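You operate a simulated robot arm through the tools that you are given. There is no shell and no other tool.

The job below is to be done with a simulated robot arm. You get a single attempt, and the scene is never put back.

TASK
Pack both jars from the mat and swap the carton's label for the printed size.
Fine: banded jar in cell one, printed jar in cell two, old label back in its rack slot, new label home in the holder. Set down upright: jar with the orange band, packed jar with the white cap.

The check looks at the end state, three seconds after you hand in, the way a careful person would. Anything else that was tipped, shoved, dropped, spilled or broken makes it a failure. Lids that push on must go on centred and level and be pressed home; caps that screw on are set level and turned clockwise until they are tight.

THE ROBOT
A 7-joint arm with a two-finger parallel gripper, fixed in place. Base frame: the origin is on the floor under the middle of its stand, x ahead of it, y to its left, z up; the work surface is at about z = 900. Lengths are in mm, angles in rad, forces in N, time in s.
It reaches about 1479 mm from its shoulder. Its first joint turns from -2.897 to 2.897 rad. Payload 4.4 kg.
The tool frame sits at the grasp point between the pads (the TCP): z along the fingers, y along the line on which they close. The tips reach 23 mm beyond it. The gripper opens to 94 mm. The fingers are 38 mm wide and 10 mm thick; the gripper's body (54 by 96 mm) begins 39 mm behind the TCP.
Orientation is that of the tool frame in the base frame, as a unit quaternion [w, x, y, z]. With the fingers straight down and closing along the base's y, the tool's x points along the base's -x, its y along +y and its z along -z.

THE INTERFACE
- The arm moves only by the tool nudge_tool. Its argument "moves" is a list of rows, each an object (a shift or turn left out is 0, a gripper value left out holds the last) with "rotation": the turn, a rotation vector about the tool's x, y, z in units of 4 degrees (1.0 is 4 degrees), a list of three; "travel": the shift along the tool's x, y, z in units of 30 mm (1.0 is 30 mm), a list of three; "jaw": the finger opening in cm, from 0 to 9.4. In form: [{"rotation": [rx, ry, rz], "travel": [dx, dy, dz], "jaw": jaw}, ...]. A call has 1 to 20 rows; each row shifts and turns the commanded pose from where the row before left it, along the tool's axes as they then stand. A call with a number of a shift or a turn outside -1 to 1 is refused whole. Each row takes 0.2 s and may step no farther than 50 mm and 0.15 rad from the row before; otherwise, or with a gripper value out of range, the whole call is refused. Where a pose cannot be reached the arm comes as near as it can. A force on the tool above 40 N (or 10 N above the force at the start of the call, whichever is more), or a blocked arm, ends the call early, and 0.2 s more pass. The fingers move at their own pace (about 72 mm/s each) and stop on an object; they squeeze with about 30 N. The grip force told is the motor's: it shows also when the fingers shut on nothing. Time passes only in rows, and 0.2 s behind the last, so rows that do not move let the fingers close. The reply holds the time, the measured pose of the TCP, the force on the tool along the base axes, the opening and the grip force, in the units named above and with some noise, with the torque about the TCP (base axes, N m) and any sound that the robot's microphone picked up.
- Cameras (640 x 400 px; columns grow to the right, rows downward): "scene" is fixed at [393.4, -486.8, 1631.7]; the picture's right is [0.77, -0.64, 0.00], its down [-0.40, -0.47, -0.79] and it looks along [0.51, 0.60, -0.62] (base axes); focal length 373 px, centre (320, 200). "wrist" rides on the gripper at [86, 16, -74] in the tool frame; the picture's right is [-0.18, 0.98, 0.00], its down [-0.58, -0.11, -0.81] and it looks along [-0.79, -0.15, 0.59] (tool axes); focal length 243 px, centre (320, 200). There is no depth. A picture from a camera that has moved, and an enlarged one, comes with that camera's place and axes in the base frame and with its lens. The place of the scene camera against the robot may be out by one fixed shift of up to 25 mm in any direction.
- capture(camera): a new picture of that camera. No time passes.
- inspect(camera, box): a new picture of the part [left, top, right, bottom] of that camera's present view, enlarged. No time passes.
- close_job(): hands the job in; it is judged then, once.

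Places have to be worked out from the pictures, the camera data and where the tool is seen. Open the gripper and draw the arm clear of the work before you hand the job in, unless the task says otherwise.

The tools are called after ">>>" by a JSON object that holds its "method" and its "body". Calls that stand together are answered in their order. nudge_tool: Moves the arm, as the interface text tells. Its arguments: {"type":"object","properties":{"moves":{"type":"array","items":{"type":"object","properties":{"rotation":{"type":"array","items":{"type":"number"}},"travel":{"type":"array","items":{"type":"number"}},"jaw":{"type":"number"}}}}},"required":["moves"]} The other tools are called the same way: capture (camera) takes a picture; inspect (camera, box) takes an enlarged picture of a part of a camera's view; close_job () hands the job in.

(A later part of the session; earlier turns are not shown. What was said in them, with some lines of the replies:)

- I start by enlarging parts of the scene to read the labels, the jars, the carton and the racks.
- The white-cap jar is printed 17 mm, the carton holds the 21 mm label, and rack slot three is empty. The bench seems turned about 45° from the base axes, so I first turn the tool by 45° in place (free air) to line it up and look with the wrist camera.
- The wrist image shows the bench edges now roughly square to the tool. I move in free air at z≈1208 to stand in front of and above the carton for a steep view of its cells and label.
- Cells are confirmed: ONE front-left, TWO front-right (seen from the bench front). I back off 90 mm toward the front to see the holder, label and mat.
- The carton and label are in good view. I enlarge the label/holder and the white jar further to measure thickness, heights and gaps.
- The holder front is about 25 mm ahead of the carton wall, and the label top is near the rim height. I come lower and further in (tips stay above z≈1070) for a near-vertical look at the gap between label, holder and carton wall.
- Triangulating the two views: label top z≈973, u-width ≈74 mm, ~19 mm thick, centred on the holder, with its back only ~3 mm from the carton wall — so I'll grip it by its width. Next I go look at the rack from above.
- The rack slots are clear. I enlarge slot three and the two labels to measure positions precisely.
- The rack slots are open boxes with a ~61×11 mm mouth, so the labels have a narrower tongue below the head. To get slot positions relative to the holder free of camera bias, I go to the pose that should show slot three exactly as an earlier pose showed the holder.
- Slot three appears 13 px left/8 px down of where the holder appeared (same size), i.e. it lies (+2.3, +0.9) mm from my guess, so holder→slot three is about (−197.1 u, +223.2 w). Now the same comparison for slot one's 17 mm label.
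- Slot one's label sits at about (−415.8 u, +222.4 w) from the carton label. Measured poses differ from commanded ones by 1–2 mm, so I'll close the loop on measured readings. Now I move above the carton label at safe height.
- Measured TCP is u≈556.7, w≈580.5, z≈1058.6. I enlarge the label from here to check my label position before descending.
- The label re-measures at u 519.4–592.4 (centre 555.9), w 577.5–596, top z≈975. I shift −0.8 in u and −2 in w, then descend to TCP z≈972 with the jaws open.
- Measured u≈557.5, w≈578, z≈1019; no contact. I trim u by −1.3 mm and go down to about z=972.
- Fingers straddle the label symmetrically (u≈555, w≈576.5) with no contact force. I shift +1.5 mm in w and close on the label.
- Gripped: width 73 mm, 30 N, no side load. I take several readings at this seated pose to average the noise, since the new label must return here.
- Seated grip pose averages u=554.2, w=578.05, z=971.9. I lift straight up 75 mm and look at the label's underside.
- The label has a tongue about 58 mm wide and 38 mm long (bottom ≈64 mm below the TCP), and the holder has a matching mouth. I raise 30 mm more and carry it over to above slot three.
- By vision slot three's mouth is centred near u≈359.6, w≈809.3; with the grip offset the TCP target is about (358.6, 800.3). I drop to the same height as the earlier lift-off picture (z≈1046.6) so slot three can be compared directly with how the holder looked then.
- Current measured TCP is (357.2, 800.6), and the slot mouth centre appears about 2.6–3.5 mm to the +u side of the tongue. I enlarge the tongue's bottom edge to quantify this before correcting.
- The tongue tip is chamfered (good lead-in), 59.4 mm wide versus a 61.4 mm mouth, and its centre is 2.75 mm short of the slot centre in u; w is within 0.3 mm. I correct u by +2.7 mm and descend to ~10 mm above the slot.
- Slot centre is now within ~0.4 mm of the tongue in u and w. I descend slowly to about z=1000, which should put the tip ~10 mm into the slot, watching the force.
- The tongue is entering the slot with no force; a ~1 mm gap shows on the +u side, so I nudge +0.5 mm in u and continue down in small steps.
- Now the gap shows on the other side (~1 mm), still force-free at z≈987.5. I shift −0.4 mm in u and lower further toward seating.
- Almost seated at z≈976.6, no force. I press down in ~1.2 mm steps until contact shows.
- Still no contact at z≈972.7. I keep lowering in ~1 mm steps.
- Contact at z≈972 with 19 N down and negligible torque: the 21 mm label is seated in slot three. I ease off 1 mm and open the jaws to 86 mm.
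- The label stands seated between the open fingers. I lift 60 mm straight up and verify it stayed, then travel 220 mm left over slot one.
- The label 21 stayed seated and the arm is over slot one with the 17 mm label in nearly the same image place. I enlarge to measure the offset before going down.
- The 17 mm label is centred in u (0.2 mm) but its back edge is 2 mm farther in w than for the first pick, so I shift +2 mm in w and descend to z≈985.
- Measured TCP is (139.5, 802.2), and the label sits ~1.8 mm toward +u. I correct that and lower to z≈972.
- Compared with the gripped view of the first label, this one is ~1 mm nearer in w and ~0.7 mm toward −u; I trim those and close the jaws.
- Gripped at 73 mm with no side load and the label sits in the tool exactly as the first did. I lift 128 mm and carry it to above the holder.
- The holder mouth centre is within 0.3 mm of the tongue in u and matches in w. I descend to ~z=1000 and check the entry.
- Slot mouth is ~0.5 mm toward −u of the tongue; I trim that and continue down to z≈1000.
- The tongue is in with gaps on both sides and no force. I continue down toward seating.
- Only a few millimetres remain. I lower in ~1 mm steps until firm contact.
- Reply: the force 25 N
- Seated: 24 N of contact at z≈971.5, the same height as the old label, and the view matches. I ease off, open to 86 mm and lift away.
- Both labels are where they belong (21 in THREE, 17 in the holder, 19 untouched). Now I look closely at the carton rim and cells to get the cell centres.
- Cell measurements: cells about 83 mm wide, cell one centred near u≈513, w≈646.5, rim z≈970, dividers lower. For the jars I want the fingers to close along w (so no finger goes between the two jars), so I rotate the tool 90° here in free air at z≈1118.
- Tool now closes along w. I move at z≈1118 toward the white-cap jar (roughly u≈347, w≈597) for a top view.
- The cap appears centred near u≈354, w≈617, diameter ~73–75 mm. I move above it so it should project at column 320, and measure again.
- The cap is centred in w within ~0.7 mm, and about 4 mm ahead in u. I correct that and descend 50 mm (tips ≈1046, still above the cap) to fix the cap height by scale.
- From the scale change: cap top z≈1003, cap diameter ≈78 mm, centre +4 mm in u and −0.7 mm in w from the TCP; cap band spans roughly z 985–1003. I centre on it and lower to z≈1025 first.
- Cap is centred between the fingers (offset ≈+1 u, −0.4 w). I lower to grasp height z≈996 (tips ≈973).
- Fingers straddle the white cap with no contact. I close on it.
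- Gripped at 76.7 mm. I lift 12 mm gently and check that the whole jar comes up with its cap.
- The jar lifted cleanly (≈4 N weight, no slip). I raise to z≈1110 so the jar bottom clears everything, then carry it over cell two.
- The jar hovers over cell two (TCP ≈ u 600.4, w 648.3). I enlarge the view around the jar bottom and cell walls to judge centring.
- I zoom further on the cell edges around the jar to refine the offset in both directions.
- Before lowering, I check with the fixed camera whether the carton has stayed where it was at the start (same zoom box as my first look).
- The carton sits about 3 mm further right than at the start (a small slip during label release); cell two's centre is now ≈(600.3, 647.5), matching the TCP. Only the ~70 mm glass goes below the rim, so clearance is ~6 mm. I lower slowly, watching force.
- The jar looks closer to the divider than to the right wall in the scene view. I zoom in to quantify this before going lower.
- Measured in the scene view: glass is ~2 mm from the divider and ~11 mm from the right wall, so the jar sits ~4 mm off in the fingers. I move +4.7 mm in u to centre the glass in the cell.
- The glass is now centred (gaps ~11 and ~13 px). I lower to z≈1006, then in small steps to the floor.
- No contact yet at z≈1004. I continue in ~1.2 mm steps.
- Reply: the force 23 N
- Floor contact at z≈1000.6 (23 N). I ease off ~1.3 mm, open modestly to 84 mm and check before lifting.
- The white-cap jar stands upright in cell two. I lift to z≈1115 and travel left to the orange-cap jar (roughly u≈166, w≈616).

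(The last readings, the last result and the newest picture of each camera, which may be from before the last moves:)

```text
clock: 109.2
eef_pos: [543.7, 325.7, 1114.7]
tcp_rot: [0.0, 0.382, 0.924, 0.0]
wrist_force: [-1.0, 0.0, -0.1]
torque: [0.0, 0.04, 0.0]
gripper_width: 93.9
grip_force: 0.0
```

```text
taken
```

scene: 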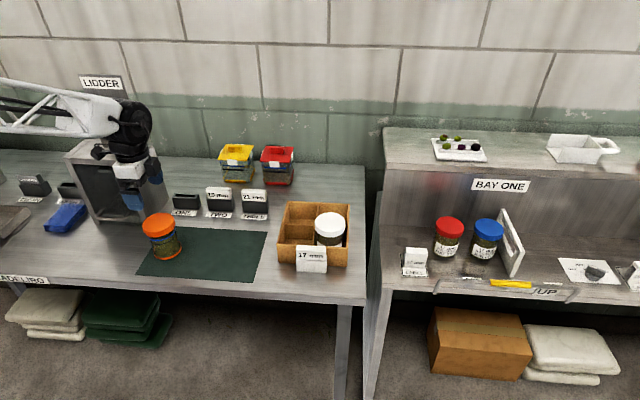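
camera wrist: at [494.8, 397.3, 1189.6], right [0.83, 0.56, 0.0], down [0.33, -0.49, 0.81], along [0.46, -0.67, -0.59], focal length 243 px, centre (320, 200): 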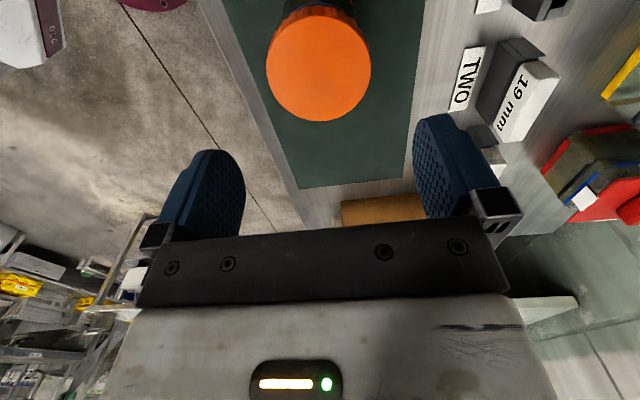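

The orange cap appears almost where the white one did from the equivalent pose. I enlarge to measure its rim.

>>> {"method": "inspect", "body": {"camera": "wrist", "box": [240, 0, 400, 100]}}

>>> {"method": "inspect", "body": {"camera": "wrist", "box": [240, 40, 400, 140]}}

>>> {"method": "inspect", "body": {"camera": "scene", "box": [130, 200, 210, 270]}}

```text
4.00 times, centred on (320, 50) of wrist
camera zoom: at [494.8, 397.3, 1189.6], right [0.83, 0.56, 0.0], down [0.33, -0.49, 0.81], along [0.46, -0.67, -0.59], focal length 970 px, centre (320, 800)
```

zoom: 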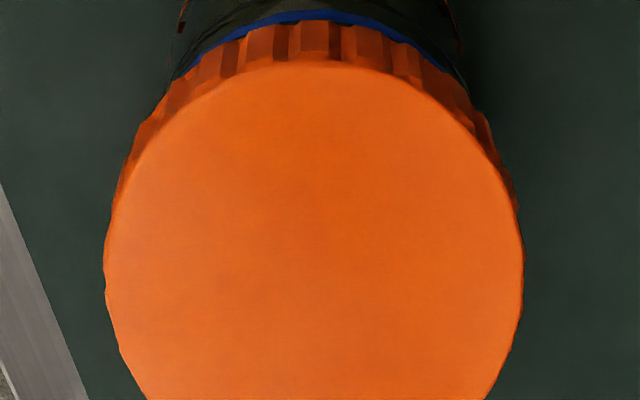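

```text
4.00 times, centred on (320, 90) of wrist
camera zoom: at [494.8, 397.3, 1189.6], right [0.83, 0.56, 0.0], down [0.33, -0.49, 0.81], along [0.46, -0.67, -0.59], focal length 970 px, centre (320, 640)
```

zoom: 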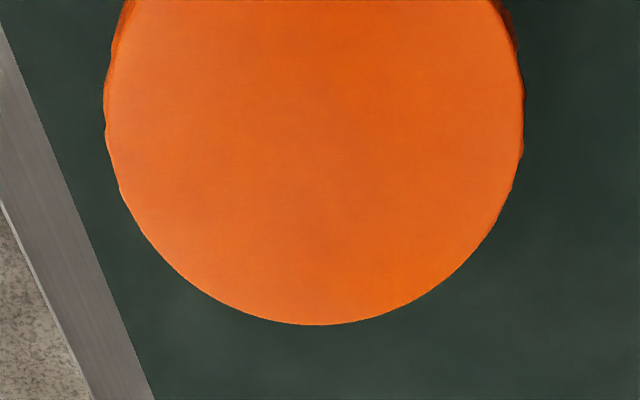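

```text
5.71 times, centred on (170, 235) of scene
camera zoom: at [393.4, -486.8, 1631.7], right [0.77, -0.64, 0.0], down [-0.4, -0.47, -0.79], along [0.51, 0.6, -0.62], focal length 2132 px, centre (1177, 0)
```

zoom: 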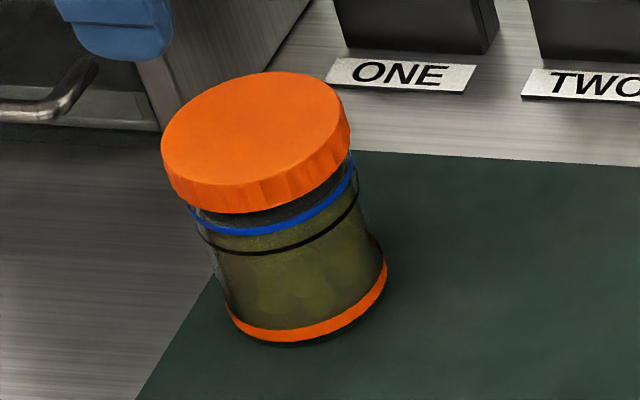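

Same jar size; the orange jar's centre is about +3.7 mm in u and −0.8 mm in w from the TCP. I correct and descend to z≈1026 for a check.

>>> {"method": "nudge_tool", "body": {"moves": [{"travel": [-0.123, -0.027, 0]}, {"travel": [0, 0, 0.8]}, {"travel": [0, 0, 1]}, {"travel": [0, 0, 0.8]}, {"travel": [0, 0, 0.35]}, {}, {}]}}

>>> {"method": "nudge_tool", "body": {"moves": [{}]}}

>>> {"method": "capture", "body": {"camera": "wrist"}}

>>> {"method": "inspect", "body": {"camera": "scene", "box": [110, 150, 222, 270]}}

```text
clock: 110.8
eef_pos: [544.7, 322.7, 1026.0]
tcp_rot: [0.0, 0.383, 0.924, 0.0]
wrist_force: [-0.6, -0.4, -0.9]
torque: [0.0, -0.02, 0.0]
gripper_width: 94.1
grip_force: 0.1
```

```text
clock: 111.2
eef_pos: [545.2, 322.5, 1025.9]
tcp_rot: [0.0, 0.383, 0.924, 0.0]
wrist_force: [-0.7, -0.2, -0.5]
torque: [-0.01, 0.04, -0.01]
gripper_width: 93.9
grip_force: 0.0
```

```text
taken
camera wrist: at [496.2, 394.7, 1101.2], right [0.83, 0.56, 0.0], down [0.33, -0.49, 0.81], along [0.46, -0.67, -0.59], focal length 243 px, centre (320, 200)
```

wrist: 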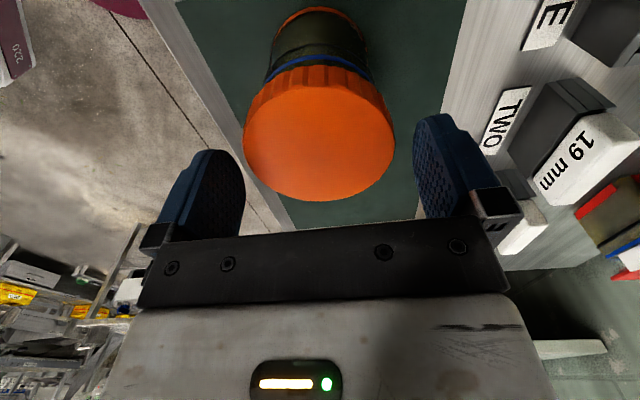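

```text
3.33 times, centred on (166, 210) of scene
camera zoom: at [393.4, -486.8, 1631.7], right [0.77, -0.64, 0.0], down [-0.4, -0.47, -0.79], along [0.51, 0.6, -0.62], focal length 1244 px, centre (833, 167)
```

zoom: 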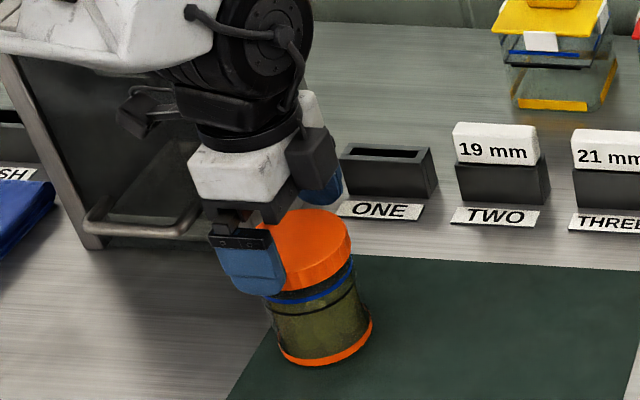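

The orange cap is centred between the fingers. I lower to z≈996 and close.

>>> {"method": "nudge_tool", "body": {"moves": [{"travel": [0, 0, 0.3]}, {"travel": [0, 0, 0.35]}, {"travel": [0, 0, 0.34]}, {}, {}]}}

>>> {"method": "capture", "body": {"camera": "wrist"}}

>>> {"method": "nudge_tool", "body": {"moves": [{"jaw": 6.5}, {"jaw": 6.5}, {"jaw": 6.5}, {"jaw": 6.5}]}}

>>> {"method": "nudge_tool", "body": {"moves": [{}]}}

>>> {"method": "inspect", "body": {"camera": "wrist", "box": [160, 0, 480, 240]}}

```text
clock: 112.4
eef_pos: [547.2, 322.2, 996.7]
tcp_rot: [0.001, 0.383, 0.924, 0.0]
wrist_force: [0.4, 0.4, 0.3]
torque: [-0.03, 0.02, -0.02]
gripper_width: 93.5
grip_force: 0.0
```

```text
taken
camera wrist: at [497.1, 395.2, 1070.3], right [0.83, 0.56, 0.0], down [0.33, -0.49, 0.81], along [0.46, -0.67, -0.59], focal length 243 px, centre (320, 200)
```

wrist: 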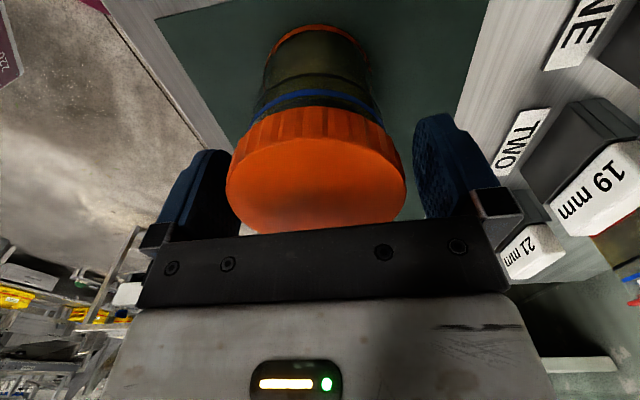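

```text
clock: 113.4
eef_pos: [545.9, 322.7, 995.8]
tcp_rot: [0.0, 0.383, 0.924, 0.0]
wrist_force: [-1.4, 0.0, 0.2]
torque: [0.03, 0.04, 0.04]
gripper_width: 77.7
grip_force: 30.2
```

```text
clock: 113.8
eef_pos: [546.0, 322.9, 996.2]
tcp_rot: [0.0, 0.382, 0.924, 0.0]
wrist_force: [-0.7, -1.1, -0.4]
torque: [0.0, 0.0, -0.02]
gripper_width: 77.5
grip_force: 29.7
```

```text
1.67 times, centred on (320, 120) of wrist
camera zoom: at [497.1, 395.1, 1070.4], right [0.83, 0.56, 0.0], down [0.33, -0.49, 0.81], along [0.46, -0.67, -0.59], focal length 404 px, centre (320, 333)
```

zoom: 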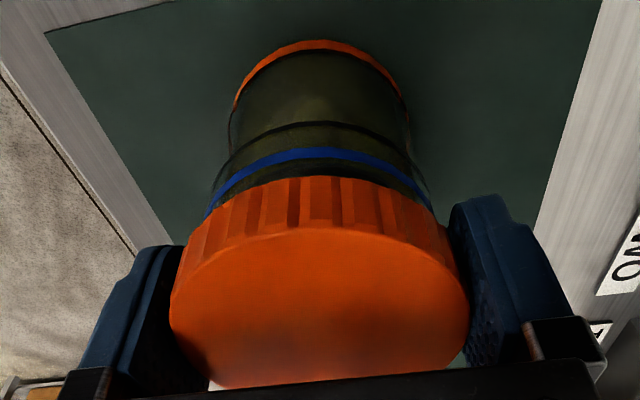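

Gripped at 77.6 mm, 30 N, no side load. I lift 12 mm and check the jar comes up together with its cap.

>>> {"method": "nudge_tool", "body": {"moves": [{"travel": [0, 0, -0.1]}, {"travel": [0, 0, -0.15]}, {"travel": [0, 0, -0.15]}, {}]}}

>>> {"method": "inspect", "body": {"camera": "wrist", "box": [160, 0, 480, 240]}}

>>> {"method": "inspect", "body": {"camera": "scene", "box": [110, 150, 222, 270]}}

```text
clock: 114.8
eef_pos: [546.0, 322.2, 1006.8]
tcp_rot: [0.001, 0.383, 0.924, 0.001]
wrist_force: [-1.2, -0.2, -2.8]
torque: [-0.01, 0.01, -0.02]
gripper_width: 77.7
grip_force: 30.5
```

```text
1.67 times, centred on (320, 120) of wrist
camera zoom: at [496.2, 395.4, 1081.7], right [0.83, 0.56, 0.0], down [0.33, -0.49, 0.81], along [0.46, -0.67, -0.59], focal length 404 px, centre (320, 333)
```

zoom: 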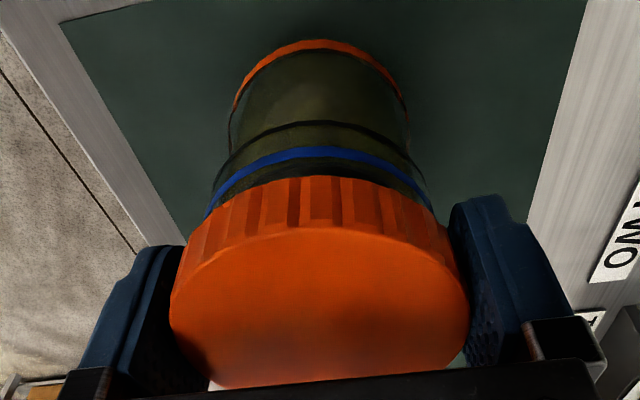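

```text
3.33 times, centred on (166, 210) of scene
camera zoom: at [393.4, -486.8, 1631.7], right [0.77, -0.64, 0.0], down [-0.4, -0.47, -0.79], along [0.51, 0.6, -0.62], focal length 1244 px, centre (833, 167)
```

zoom: 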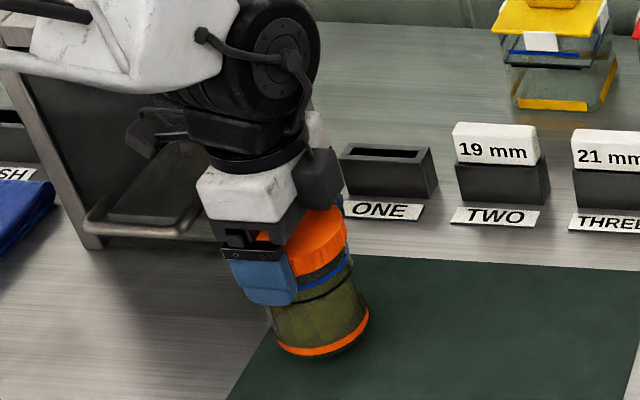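

The banded jar lifted cleanly (~3 N). I raise to z≈1120 and carry it over cell one (target ≈ u 513, w 647).

>>> {"method": "nudge_tool", "body": {"moves": [{"travel": [0, 0, -0.6]}, {"travel": [0, 0, -1]}, {"travel": [0, 0, -1]}, {"travel": [0, 0, -0.8]}, {"travel": [0, 0, -0.4]}, {"travel": [-0.5, 0.1, 0]}, {"travel": [-1, 0.1, 0]}, {"travel": [-1, 0.1, 0]}, {"travel": [-1, 0.1, 0]}, {"travel": [-1, 0.1, 0]}, {"travel": [-1, 0.1, 0]}, {"travel": [-1, 0.1, 0]}, {"travel": [-1, 0.1, 0]}, {"travel": [-1, 0.1, 0]}, {"travel": [-1, 0.1, 0]}, {"travel": [-1, 0.1, 0]}, {"travel": [-0.83, 0.1, 0]}, {"travel": [-0.5, 0, 0]}, {}, {}]}}

>>> {"method": "nudge_tool", "body": {"moves": [{}]}}

>>> {"method": "nudge_tool", "body": {"moves": [{}]}}

>>> {"method": "inspect", "body": {"camera": "scene", "box": [268, 150, 364, 270]}}

>>> {"method": "capture", "body": {"camera": "wrist"}}

```text
clock: 119.0
eef_pos: [821.9, 96.1, 1122.9]
tcp_rot: [0.0, 0.383, 0.924, 0.001]
wrist_force: [-0.5, 0.9, -3.6]
torque: [0.01, -0.01, 0.0]
gripper_width: 77.6
grip_force: 30.2
```

```text
clock: 119.4
eef_pos: [822.1, 95.7, 1122.2]
tcp_rot: [0.0, 0.383, 0.924, 0.0]
wrist_force: [1.4, -0.1, -3.6]
torque: [-0.01, 0.03, 0.0]
gripper_width: 77.5
grip_force: 30.8
```

```text
clock: 119.8
eef_pos: [821.2, 94.6, 1123.1]
tcp_rot: [0.0, 0.383, 0.924, 0.0]
wrist_force: [-0.1, 0.5, -3.9]
torque: [-0.01, -0.01, 0.01]
gripper_width: 77.3
grip_force: 30.0
```

```text
3.33 times, centred on (316, 210) of scene
camera zoom: at [393.4, -486.8, 1631.7], right [0.77, -0.64, 0.0], down [-0.4, -0.47, -0.79], along [0.51, 0.6, -0.62], focal length 1244 px, centre (333, 167)
```

zoom: 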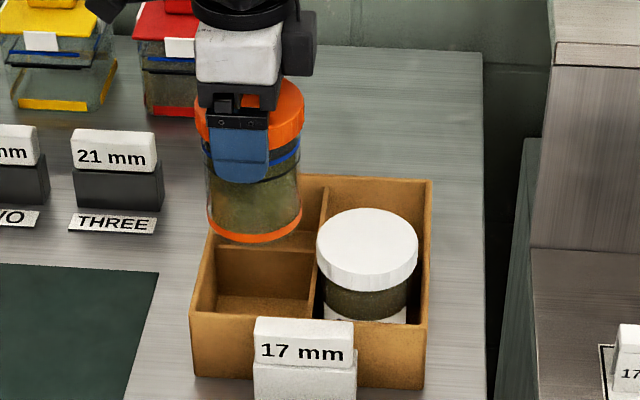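

```text
taken
camera wrist: at [772.7, 168.5, 1197.5], right [0.83, 0.56, 0.0], down [0.33, -0.49, 0.81], along [0.46, -0.67, -0.59], focal length 243 px, centre (320, 200)
```

wrist: 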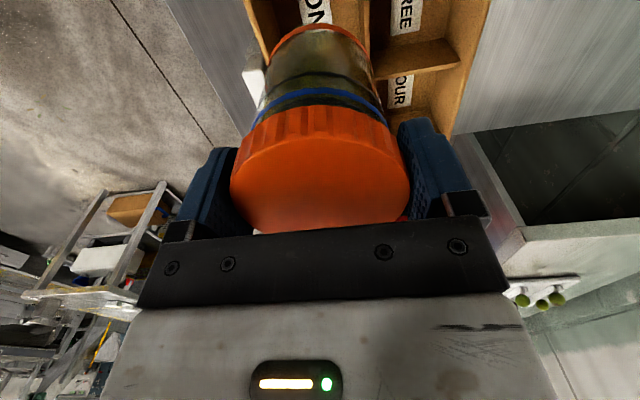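

Jar two stands well in cell two. I lower the banded jar to just above the rim with a −1.8 mm trim in w and compare it to cell one in the scene view.

>>> {"method": "nudge_tool", "body": {"moves": [{"travel": [0, -0.06, 0.5]}, {"travel": [0, 0, 0.5]}, {"travel": [0, 0, 0.4]}, {}, {}]}}

>>> {"method": "nudge_tool", "body": {"moves": [{}]}}

>>> {"method": "inspect", "body": {"camera": "scene", "box": [272, 185, 352, 265]}}

>>> {"method": "inspect", "body": {"camera": "wrist", "box": [200, 0, 520, 130]}}

```text
clock: 121.0
eef_pos: [822.4, 94.6, 1079.8]
tcp_rot: [0.001, 0.382, 0.924, 0.0]
wrist_force: [-0.8, 0.9, -2.8]
torque: [-0.01, 0.0, 0.0]
gripper_width: 77.4
grip_force: 29.8
```

```text
clock: 121.4
eef_pos: [821.1, 93.6, 1079.3]
tcp_rot: [0.0, 0.383, 0.924, 0.0]
wrist_force: [-1.2, 0.7, -3.9]
torque: [0.01, -0.01, -0.02]
gripper_width: 77.3
grip_force: 30.1
```

```text
5.00 times, centred on (312, 225) of scene
camera zoom: at [393.4, -486.8, 1631.7], right [0.77, -0.64, 0.0], down [-0.4, -0.47, -0.79], along [0.51, 0.6, -0.62], focal length 1866 px, centre (360, 75)
```

zoom: 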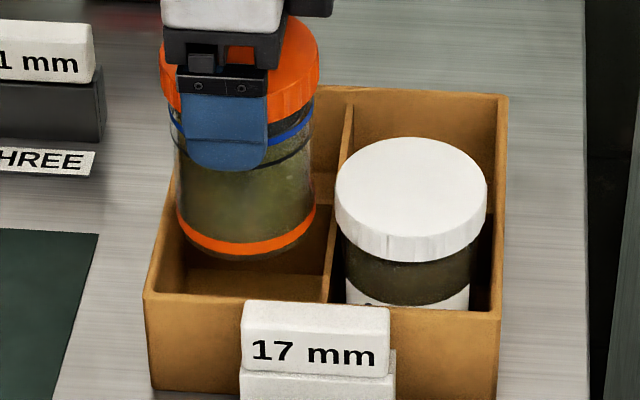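

```text
2.00 times, centred on (360, 65) of wrist
camera zoom: at [772.1, 166.5, 1155.0], right [0.83, 0.56, 0.0], down [0.33, -0.49, 0.81], along [0.46, -0.67, -0.59], focal length 485 px, centre (240, 470)
```

zoom: 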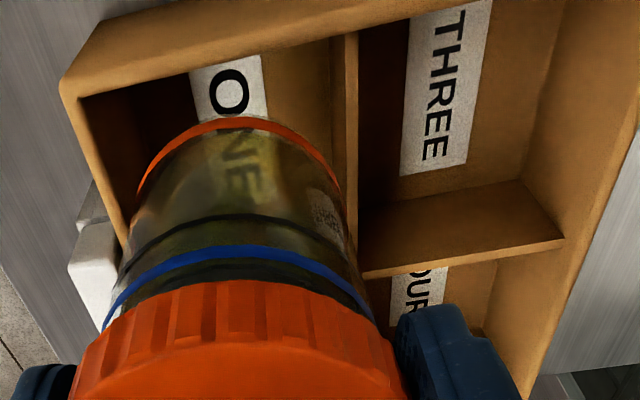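

The jar is centred on cell one within ~1 mm in both directions (glass ~68 mm in an ~83 mm cell). I lower into the cell, first to z≈1040.

>>> {"method": "nudge_tool", "body": {"moves": [{"travel": [0, 0, 0.3]}, {"travel": [0, 0, 0.4]}, {"travel": [0, 0, 0.4]}, {"travel": [0, 0, 0.2]}, {}]}}

>>> {"method": "inspect", "body": {"camera": "scene", "box": [272, 185, 352, 265]}}

```text
clock: 122.6
eef_pos: [821.4, 96.4, 1039.9]
tcp_rot: [0.0, 0.384, 0.923, 0.001]
wrist_force: [-0.9, 0.6, -4.5]
torque: [0.0, -0.02, 0.04]
gripper_width: 77.4
grip_force: 30.2
```

```text
5.00 times, centred on (312, 225) of scene
camera zoom: at [393.4, -486.8, 1631.7], right [0.77, -0.64, 0.0], down [-0.4, -0.47, -0.79], along [0.51, 0.6, -0.62], focal length 1866 px, centre (360, 75)
```

zoom: 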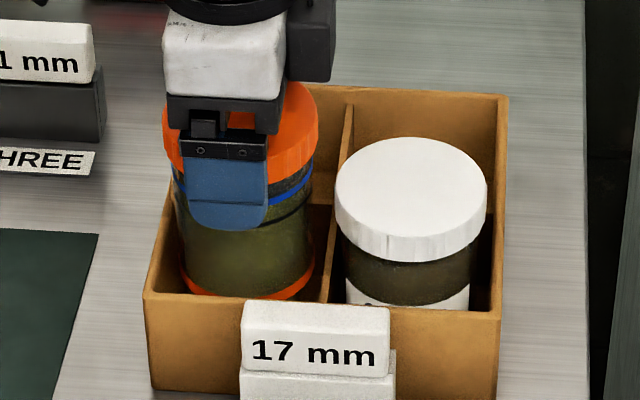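

Well inside with gaps both sides. I continue to z≈1007 and then step to the floor.

>>> {"method": "nudge_tool", "body": {"moves": [{"travel": [0, 0, 0.4]}, {"travel": [0, 0, 0.4]}, {"travel": [0, 0, 0.3]}, {}]}}

>>> {"method": "inspect", "body": {"camera": "scene", "box": [272, 185, 352, 265]}}

>>> {"method": "nudge_tool", "body": {"moves": [{"travel": [0, 0, 0.05]}, {"travel": [0, 0, 0.05]}, {"travel": [0, 0, 0.04]}, {}]}}

>>> {"method": "nudge_tool", "body": {"moves": [{"travel": [0, 0, 0.04]}, {}]}}

```text
clock: 123.6
eef_pos: [821.0, 93.5, 1008.8]
tcp_rot: [0.0, 0.383, 0.924, 0.001]
wrist_force: [0.7, -1.0, -3.2]
torque: [0.01, 0.01, 0.02]
gripper_width: 77.5
grip_force: 29.8
```

```text
5.00 times, centred on (312, 225) of scene
camera zoom: at [393.4, -486.8, 1631.7], right [0.77, -0.64, 0.0], down [-0.4, -0.47, -0.79], along [0.51, 0.6, -0.62], focal length 1866 px, centre (360, 75)
```

zoom: 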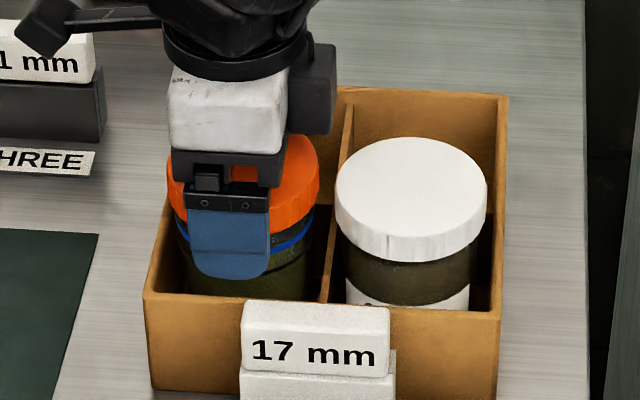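

```text
clock: 124.6
eef_pos: [820.8, 94.3, 1003.3]
tcp_rot: [-0.001, 0.383, 0.924, 0.0]
wrist_force: [-0.4, 0.3, -3.3]
torque: [0.0, 0.02, 0.02]
gripper_width: 77.7
grip_force: 30.1
```

```text
clock: 125.2
eef_pos: [820.9, 94.2, 1002.3]
tcp_rot: [0.0, 0.383, 0.924, 0.0]
wrist_force: [-0.7, 0.1, -2.9]
torque: [0.04, -0.02, 0.0]
gripper_width: 77.3
grip_force: 30.5
```

Still hanging free at z≈1002. I take ~1.2 mm steps to the floor.

>>> {"method": "nudge_tool", "body": {"moves": [{"travel": [0, 0, 0.04]}, {}]}}

>>> {"method": "nudge_tool", "body": {"moves": [{"travel": [0, 0, 0.03]}, {}]}}

>>> {"method": "nudge_tool", "body": {"moves": [{"travel": [0, 0, 0.03]}, {}]}}

```text
clock: 125.8
eef_pos: [822.4, 95.3, 1002.7]
tcp_rot: [0.0, 0.382, 0.924, 0.001]
wrist_force: [0.2, -0.6, -3.6]
torque: [0.0, 0.02, 0.02]
gripper_width: 77.4
grip_force: 30.4
```

```text
clock: 126.4
eef_pos: [821.7, 94.8, 1001.6]
tcp_rot: [0.0, 0.382, 0.924, -0.001]
wrist_force: [0.1, -1.3, -1.1]
torque: [0.02, -0.05, -0.02]
gripper_width: 77.3
grip_force: 30.2
```

```text
clock: 127.0
eef_pos: [820.9, 95.9, 1000.4]
tcp_rot: [0.0, 0.382, 0.924, 0.0]
wrist_force: [-3.1, -2.5, 7.5]
torque: [0.0, -0.02, 0.0]
gripper_width: 77.3
grip_force: 29.9
```

Floor contact (≈11 N change) at z≈1000.8. I ease off slightly, open to 85 mm and lift away.

>>> {"method": "nudge_tool", "body": {"moves": [{"travel": [0, 0, -0.025]}, {}, {"jaw": 8.5}, {"jaw": 8.5}, {"jaw": 8.5}]}}

>>> {"method": "nudge_tool", "body": {"moves": [{"travel": [0, 0, -0.2]}, {"travel": [0, 0, -0.3]}, {"travel": [0, 0, -0.6]}, {"travel": [0, 0, -1]}, {"travel": [0, 0, -1]}, {"travel": [0, 0, -1]}, {"travel": [0, 0, -1]}, {}]}}

>>> {"method": "inspect", "body": {"camera": "scene", "box": [262, 180, 362, 280]}}

>>> {"method": "capture", "body": {"camera": "wrist"}}

```text
clock: 128.2
eef_pos: [820.5, 96.2, 1000.8]
tcp_rot: [0.0, 0.383, 0.924, 0.0]
wrist_force: [0.5, -0.4, -0.1]
torque: [0.0, 0.01, -0.01]
gripper_width: 85.1
grip_force: 0.1
```

```text
clock: 130.0
eef_pos: [822.1, 95.9, 1149.5]
tcp_rot: [0.0, 0.383, 0.924, 0.0]
wrist_force: [0.5, -0.1, 0.8]
torque: [-0.02, 0.04, 0.01]
gripper_width: 85.0
grip_force: 0.0
```

```text
4.00 times, centred on (312, 230) of scene
camera zoom: at [393.4, -486.8, 1631.7], right [0.77, -0.64, 0.0], down [-0.4, -0.47, -0.79], along [0.51, 0.6, -0.62], focal length 1492 px, centre (352, 80)
```

zoom: 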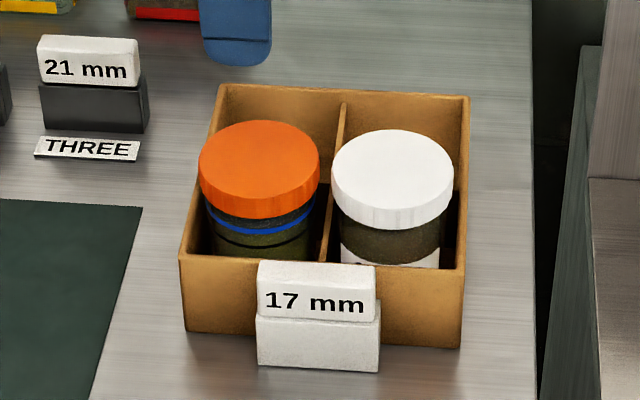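

```text
taken
camera wrist: at [772.4, 168.2, 1225.0], right [0.83, 0.56, 0.0], down [0.33, -0.49, 0.81], along [0.46, -0.67, -0.59], focal length 243 px, centre (320, 200)
```

wrist: 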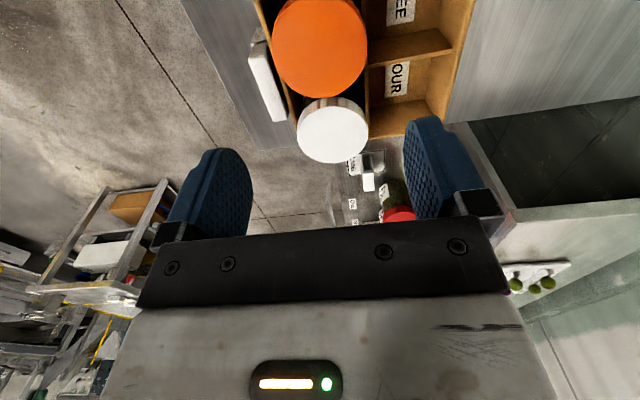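

Both jars are in their cells. I raise the arm and draw it clear of the carton, then inspect everything once more.

>>> {"method": "nudge_tool", "body": {"moves": [{"travel": [0, 0, -1]}, {"travel": [0, 0, -1]}, {"travel": [0, 0, -1]}, {"travel": [1, -0.5, 0], "jaw": 9.4}, {"travel": [1, -0.5, 0]}, {"travel": [1, -0.5, 0]}, {"travel": [1, -0.5, 0]}, {"travel": [1, -0.5, 0]}, {"travel": [1, -0.5, 0]}, {"travel": [1, 0, 0]}, {"travel": [1, 0, 0]}, {}]}}

>>> {"method": "capture", "body": {"camera": "scene"}}

>>> {"method": "inspect", "body": {"camera": "scene", "box": [278, 230, 358, 280]}}

>>> {"method": "inspect", "body": {"camera": "scene", "box": [165, 175, 277, 245]}}

>>> {"method": "inspect", "body": {"camera": "scene", "box": [262, 180, 362, 280]}}

```text
clock: 132.6
eef_pos: [588.2, 203.4, 1241.9]
tcp_rot: [0.001, 0.383, 0.924, 0.001]
wrist_force: [0.2, 0.2, 0.1]
torque: [0.0, -0.03, -0.01]
gripper_width: 94.2
grip_force: 0.0
```

```text
taken
```

scene: 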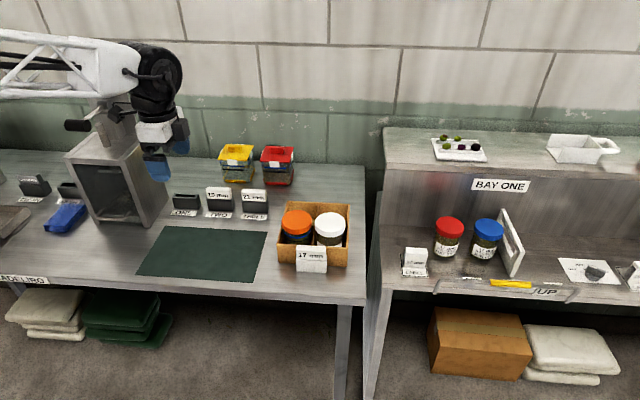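

```text
8.00 times, centred on (318, 255) of scene
camera zoom: at [393.4, -486.8, 1631.7], right [0.77, -0.64, 0.0], down [-0.4, -0.47, -0.79], along [0.51, 0.6, -0.62], focal length 2985 px, centre (336, -240)
```

zoom: 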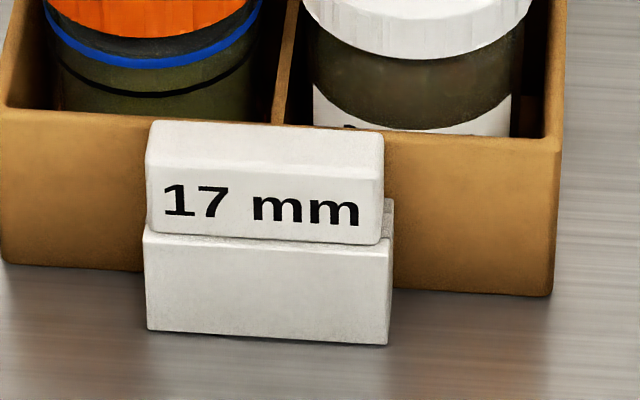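

```text
5.71 times, centred on (221, 210) of scene
camera zoom: at [393.4, -486.8, 1631.7], right [0.77, -0.64, 0.0], down [-0.4, -0.47, -0.79], along [0.51, 0.6, -0.62], focal length 2132 px, centre (886, 143)
```

zoom: 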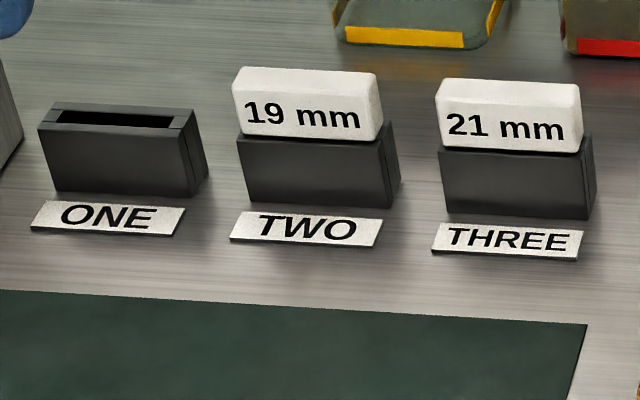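

```text
4.00 times, centred on (312, 230) of scene
camera zoom: at [393.4, -486.8, 1631.7], right [0.77, -0.64, 0.0], down [-0.4, -0.47, -0.79], along [0.51, 0.6, -0.62], focal length 1492 px, centre (352, 80)
```

zoom: 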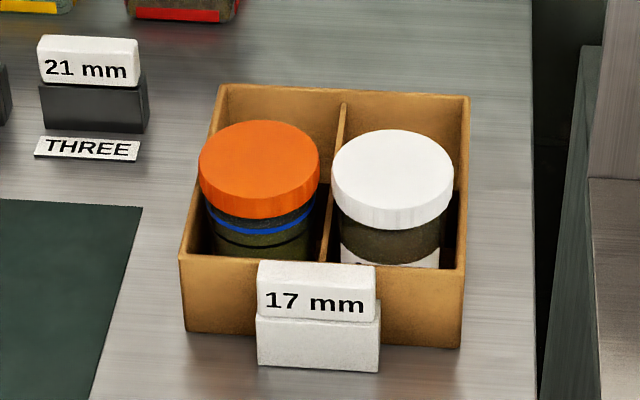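

The 17 mm label now sits exactly as the old one did relative to the holder (label-to-holder spacing matches the first picture). I zoom in on both labels' seating for a last check.

>>> {"method": "inspect", "body": {"camera": "scene", "box": [200, 180, 280, 225]}}

>>> {"method": "inspect", "body": {"camera": "scene", "box": [290, 240, 334, 276]}}

>>> {"method": "capture", "body": {"camera": "wrist"}}

```text
8.00 times, centred on (240, 202) of scene
camera zoom: at [393.4, -486.8, 1631.7], right [0.77, -0.64, 0.0], down [-0.4, -0.47, -0.79], along [0.51, 0.6, -0.62], focal length 2985 px, centre (960, 180)
```

zoom: 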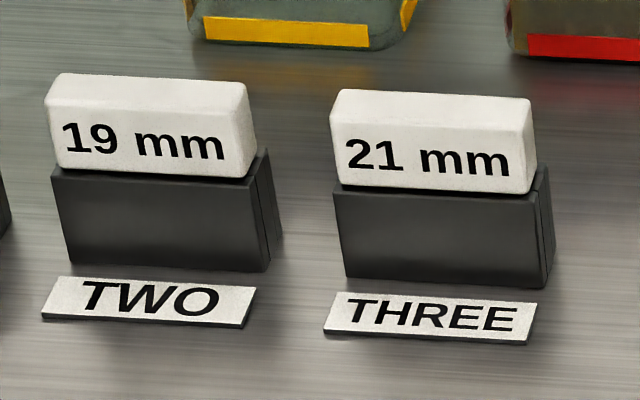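

```text
11.11 times, centred on (312, 258) of scene
camera zoom: at [393.4, -486.8, 1631.7], right [0.77, -0.64, 0.0], down [-0.4, -0.47, -0.79], along [0.51, 0.6, -0.62], focal length 4146 px, centre (409, -444)
```

zoom: 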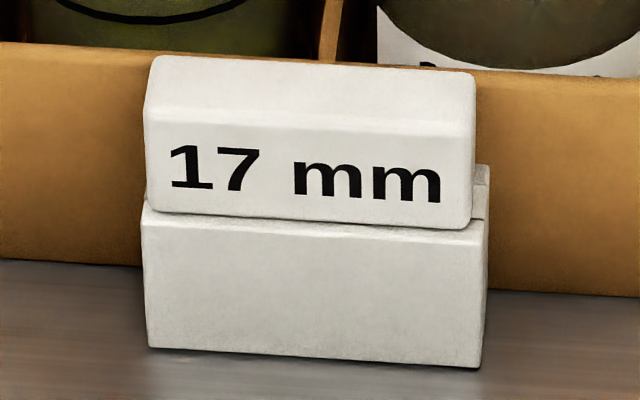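

```text
taken
camera wrist: at [540.0, 276.2, 1316.2], right [0.83, 0.56, 0.0], down [0.33, -0.49, 0.81], along [0.46, -0.67, -0.59], focal length 243 px, centre (320, 200)
```

wrist: 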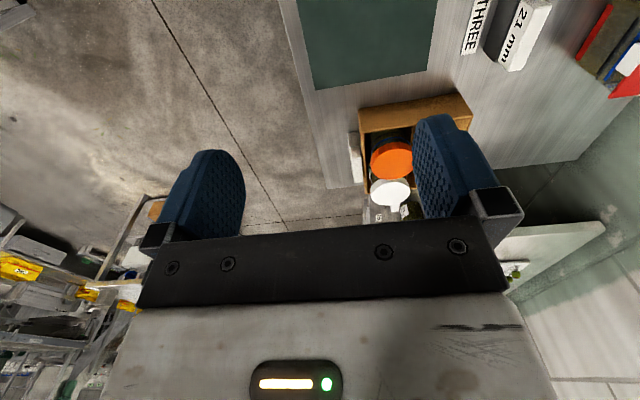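

Jars and rack look right, but I want to be sure the 17 mm label is fully home and upright in the holder, so I bring the wrist camera around for a side view, staying well above the jars.

>>> {"method": "nudge_tool", "body": {"moves": [{"travel": [-1, 0.06, 0]}, {"travel": [-1, 0.06, 0]}, {"travel": [-1, 0.06, 0]}, {"travel": [-1, 0.06, 0]}, {"travel": [-1, 0.06, 0]}, {"travel": [-1, 0.06, 0]}, {"travel": [-1, 0.06, 0]}, {"travel": [-0.6, 0.06, 0]}, {"travel": [0, 0, 1]}, {"travel": [0, 0, 1]}, {"travel": [0, 0, 1]}, {"travel": [0, 0, 1]}, {"travel": [0, 0, 1]}, {"travel": [0, 0, 1]}, {}, {}]}}

>>> {"method": "capture", "body": {"camera": "wrist"}}

>>> {"method": "inspect", "body": {"camera": "wrist", "box": [220, 60, 420, 185]}}

```text
clock: 136.0
eef_pos: [758.5, 47.7, 1063.7]
tcp_rot: [0.0, 0.383, 0.924, 0.0]
wrist_force: [0.4, 0.1, -0.3]
torque: [-0.01, -0.01, 0.0]
gripper_width: 93.9
grip_force: 0.0
```

```text
taken
camera wrist: at [709.6, 121.5, 1138.6], right [0.83, 0.56, 0.0], down [0.33, -0.49, 0.81], along [0.46, -0.67, -0.59], focal length 243 px, centre (320, 200)
```

wrist: 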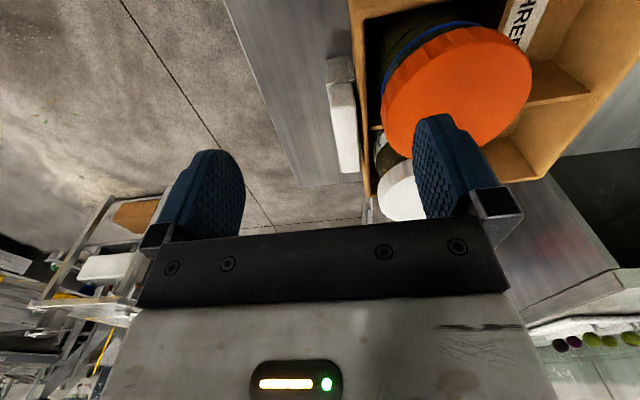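

```text
3.20 times, centred on (320, 122) of wrist
camera zoom: at [709.6, 121.5, 1138.6], right [0.83, 0.56, 0.0], down [0.33, -0.49, 0.81], along [0.46, -0.67, -0.59], focal length 776 px, centre (320, 448)
```

zoom: 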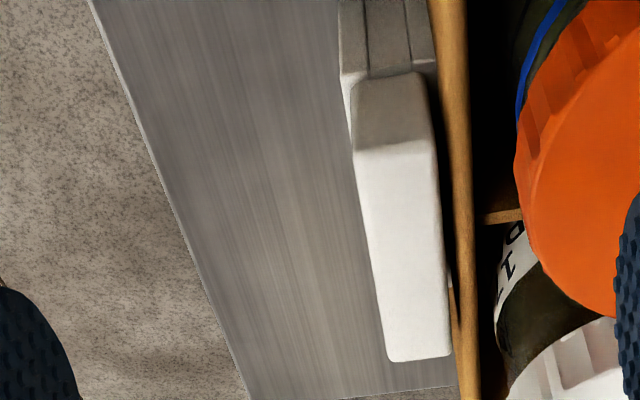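

I zoom in on the label-holder interface from this side.

>>> {"method": "inspect", "body": {"camera": "wrist", "box": [316, 55, 380, 115]}}

>>> {"method": "inspect", "body": {"camera": "wrist", "box": [310, 50, 390, 180]}}

```text
6.67 times, centred on (348, 85) of wrist
camera zoom: at [709.6, 121.5, 1138.6], right [0.83, 0.56, 0.0], down [0.33, -0.49, 0.81], along [0.46, -0.67, -0.59], focal length 1618 px, centre (133, 967)
```

zoom: 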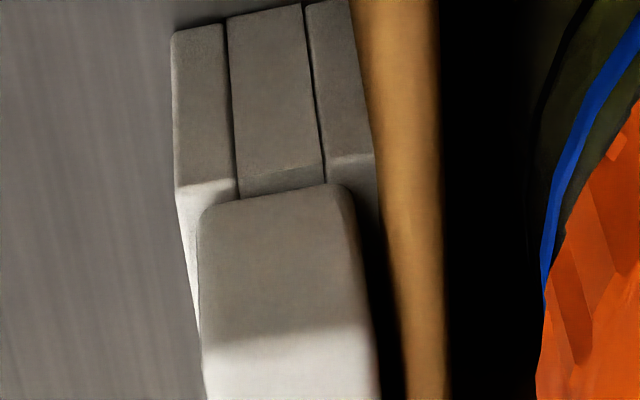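

```text
3.08 times, centred on (350, 115) of wrist
camera zoom: at [709.6, 121.5, 1138.6], right [0.83, 0.56, 0.0], down [0.33, -0.49, 0.81], along [0.46, -0.67, -0.59], focal length 746 px, centre (228, 462)
```

zoom: 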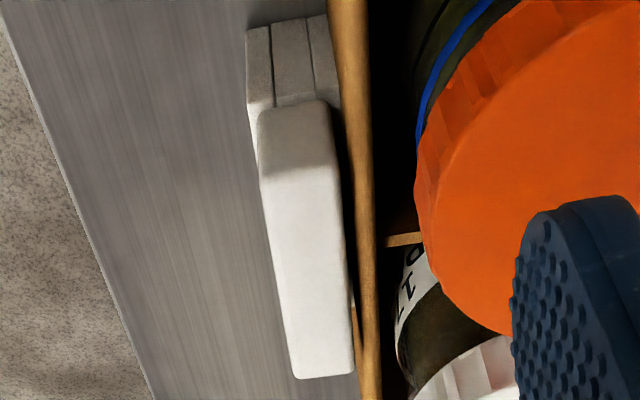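

The label stands upright and its head rests on the holder top (both ≈946 mm), so it is home. I raise the arm and draw it clear again before handing in.

>>> {"method": "nudge_tool", "body": {"moves": [{"travel": [0, 0, -1]}, {"travel": [0, 0, -1]}, {"travel": [0, 0, -1]}, {"travel": [0, 0, -1]}, {"travel": [0, 0, -1]}, {"travel": [0, 0, -1]}, {"travel": [1, -0.3, 0]}, {"travel": [1, -0.3, 0]}, {"travel": [1, -0.3, 0]}, {"travel": [1, -0.3, 0]}, {"travel": [1, -0.3, 0]}, {"travel": [1, 0, 0]}, {"travel": [1, 0, 0]}, {"travel": [0.6, 0, 0]}, {}, {}]}}

>>> {"method": "capture", "body": {"camera": "scene"}}

>>> {"method": "inspect", "body": {"camera": "scene", "box": [262, 180, 362, 280]}}

```text
clock: 139.4
eef_pos: [565.8, 180.4, 1243.8]
tcp_rot: [0.0, 0.383, 0.924, 0.0]
wrist_force: [0.0, -0.7, 0.2]
torque: [-0.01, -0.01, 0.04]
gripper_width: 94.2
grip_force: 0.2
```

```text
taken
```

scene: 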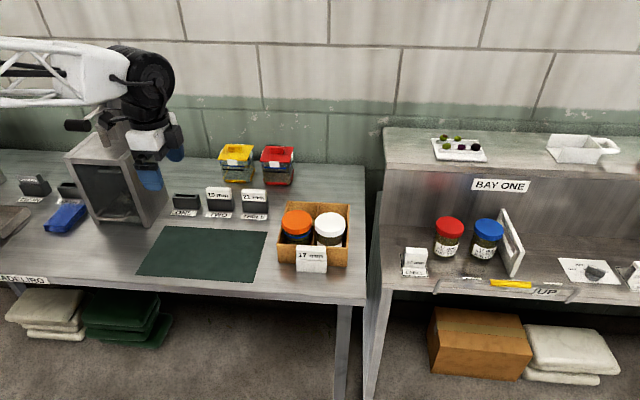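

```text
4.00 times, centred on (312, 230) of scene
camera zoom: at [393.4, -486.8, 1631.7], right [0.77, -0.64, 0.0], down [-0.4, -0.47, -0.79], along [0.51, 0.6, -0.62], focal length 1492 px, centre (352, 80)
```

zoom: 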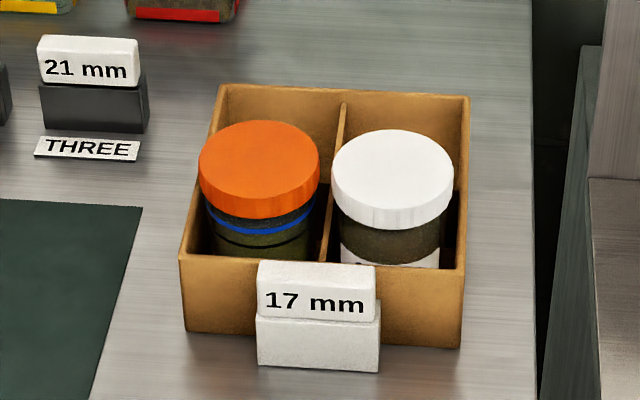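

The pictures show the banded jar in cell one and the printed white-cap jar in cell two, both upright. The 17 mm label is home in the holder, the 21 mm label is in slot three, the gripper is open and the arm is clear, so I hand in.

>>> {"method": "close_job", "body": {}}

```text
The job is handed in.
```

The job is handed in. I don't have the checker's verdict, but the last pictures show everything where the task asked for it:

- **Banded jar (orange cap):** upright in cell one.
- **Printed jar (white cap, 17 mm):** upright in cell two.
- **Old label (21 mm):** seated in rack slot THREE. That was the only empty slot, so I took it as its own.
- **New label (17 mm):** upright and seated in the carton's holder. A side view showed its head resting on the holder top.

**Carton moved slightly:** it now sits about 3 mm to the right of where it started, as seen from the bench front. It probably moved when I released the new label. I left it there rather than risk knocking something by pushing it back.

The 19 mm label and the other items on the bench look untouched. The gripper is open and the arm is clear of the work.
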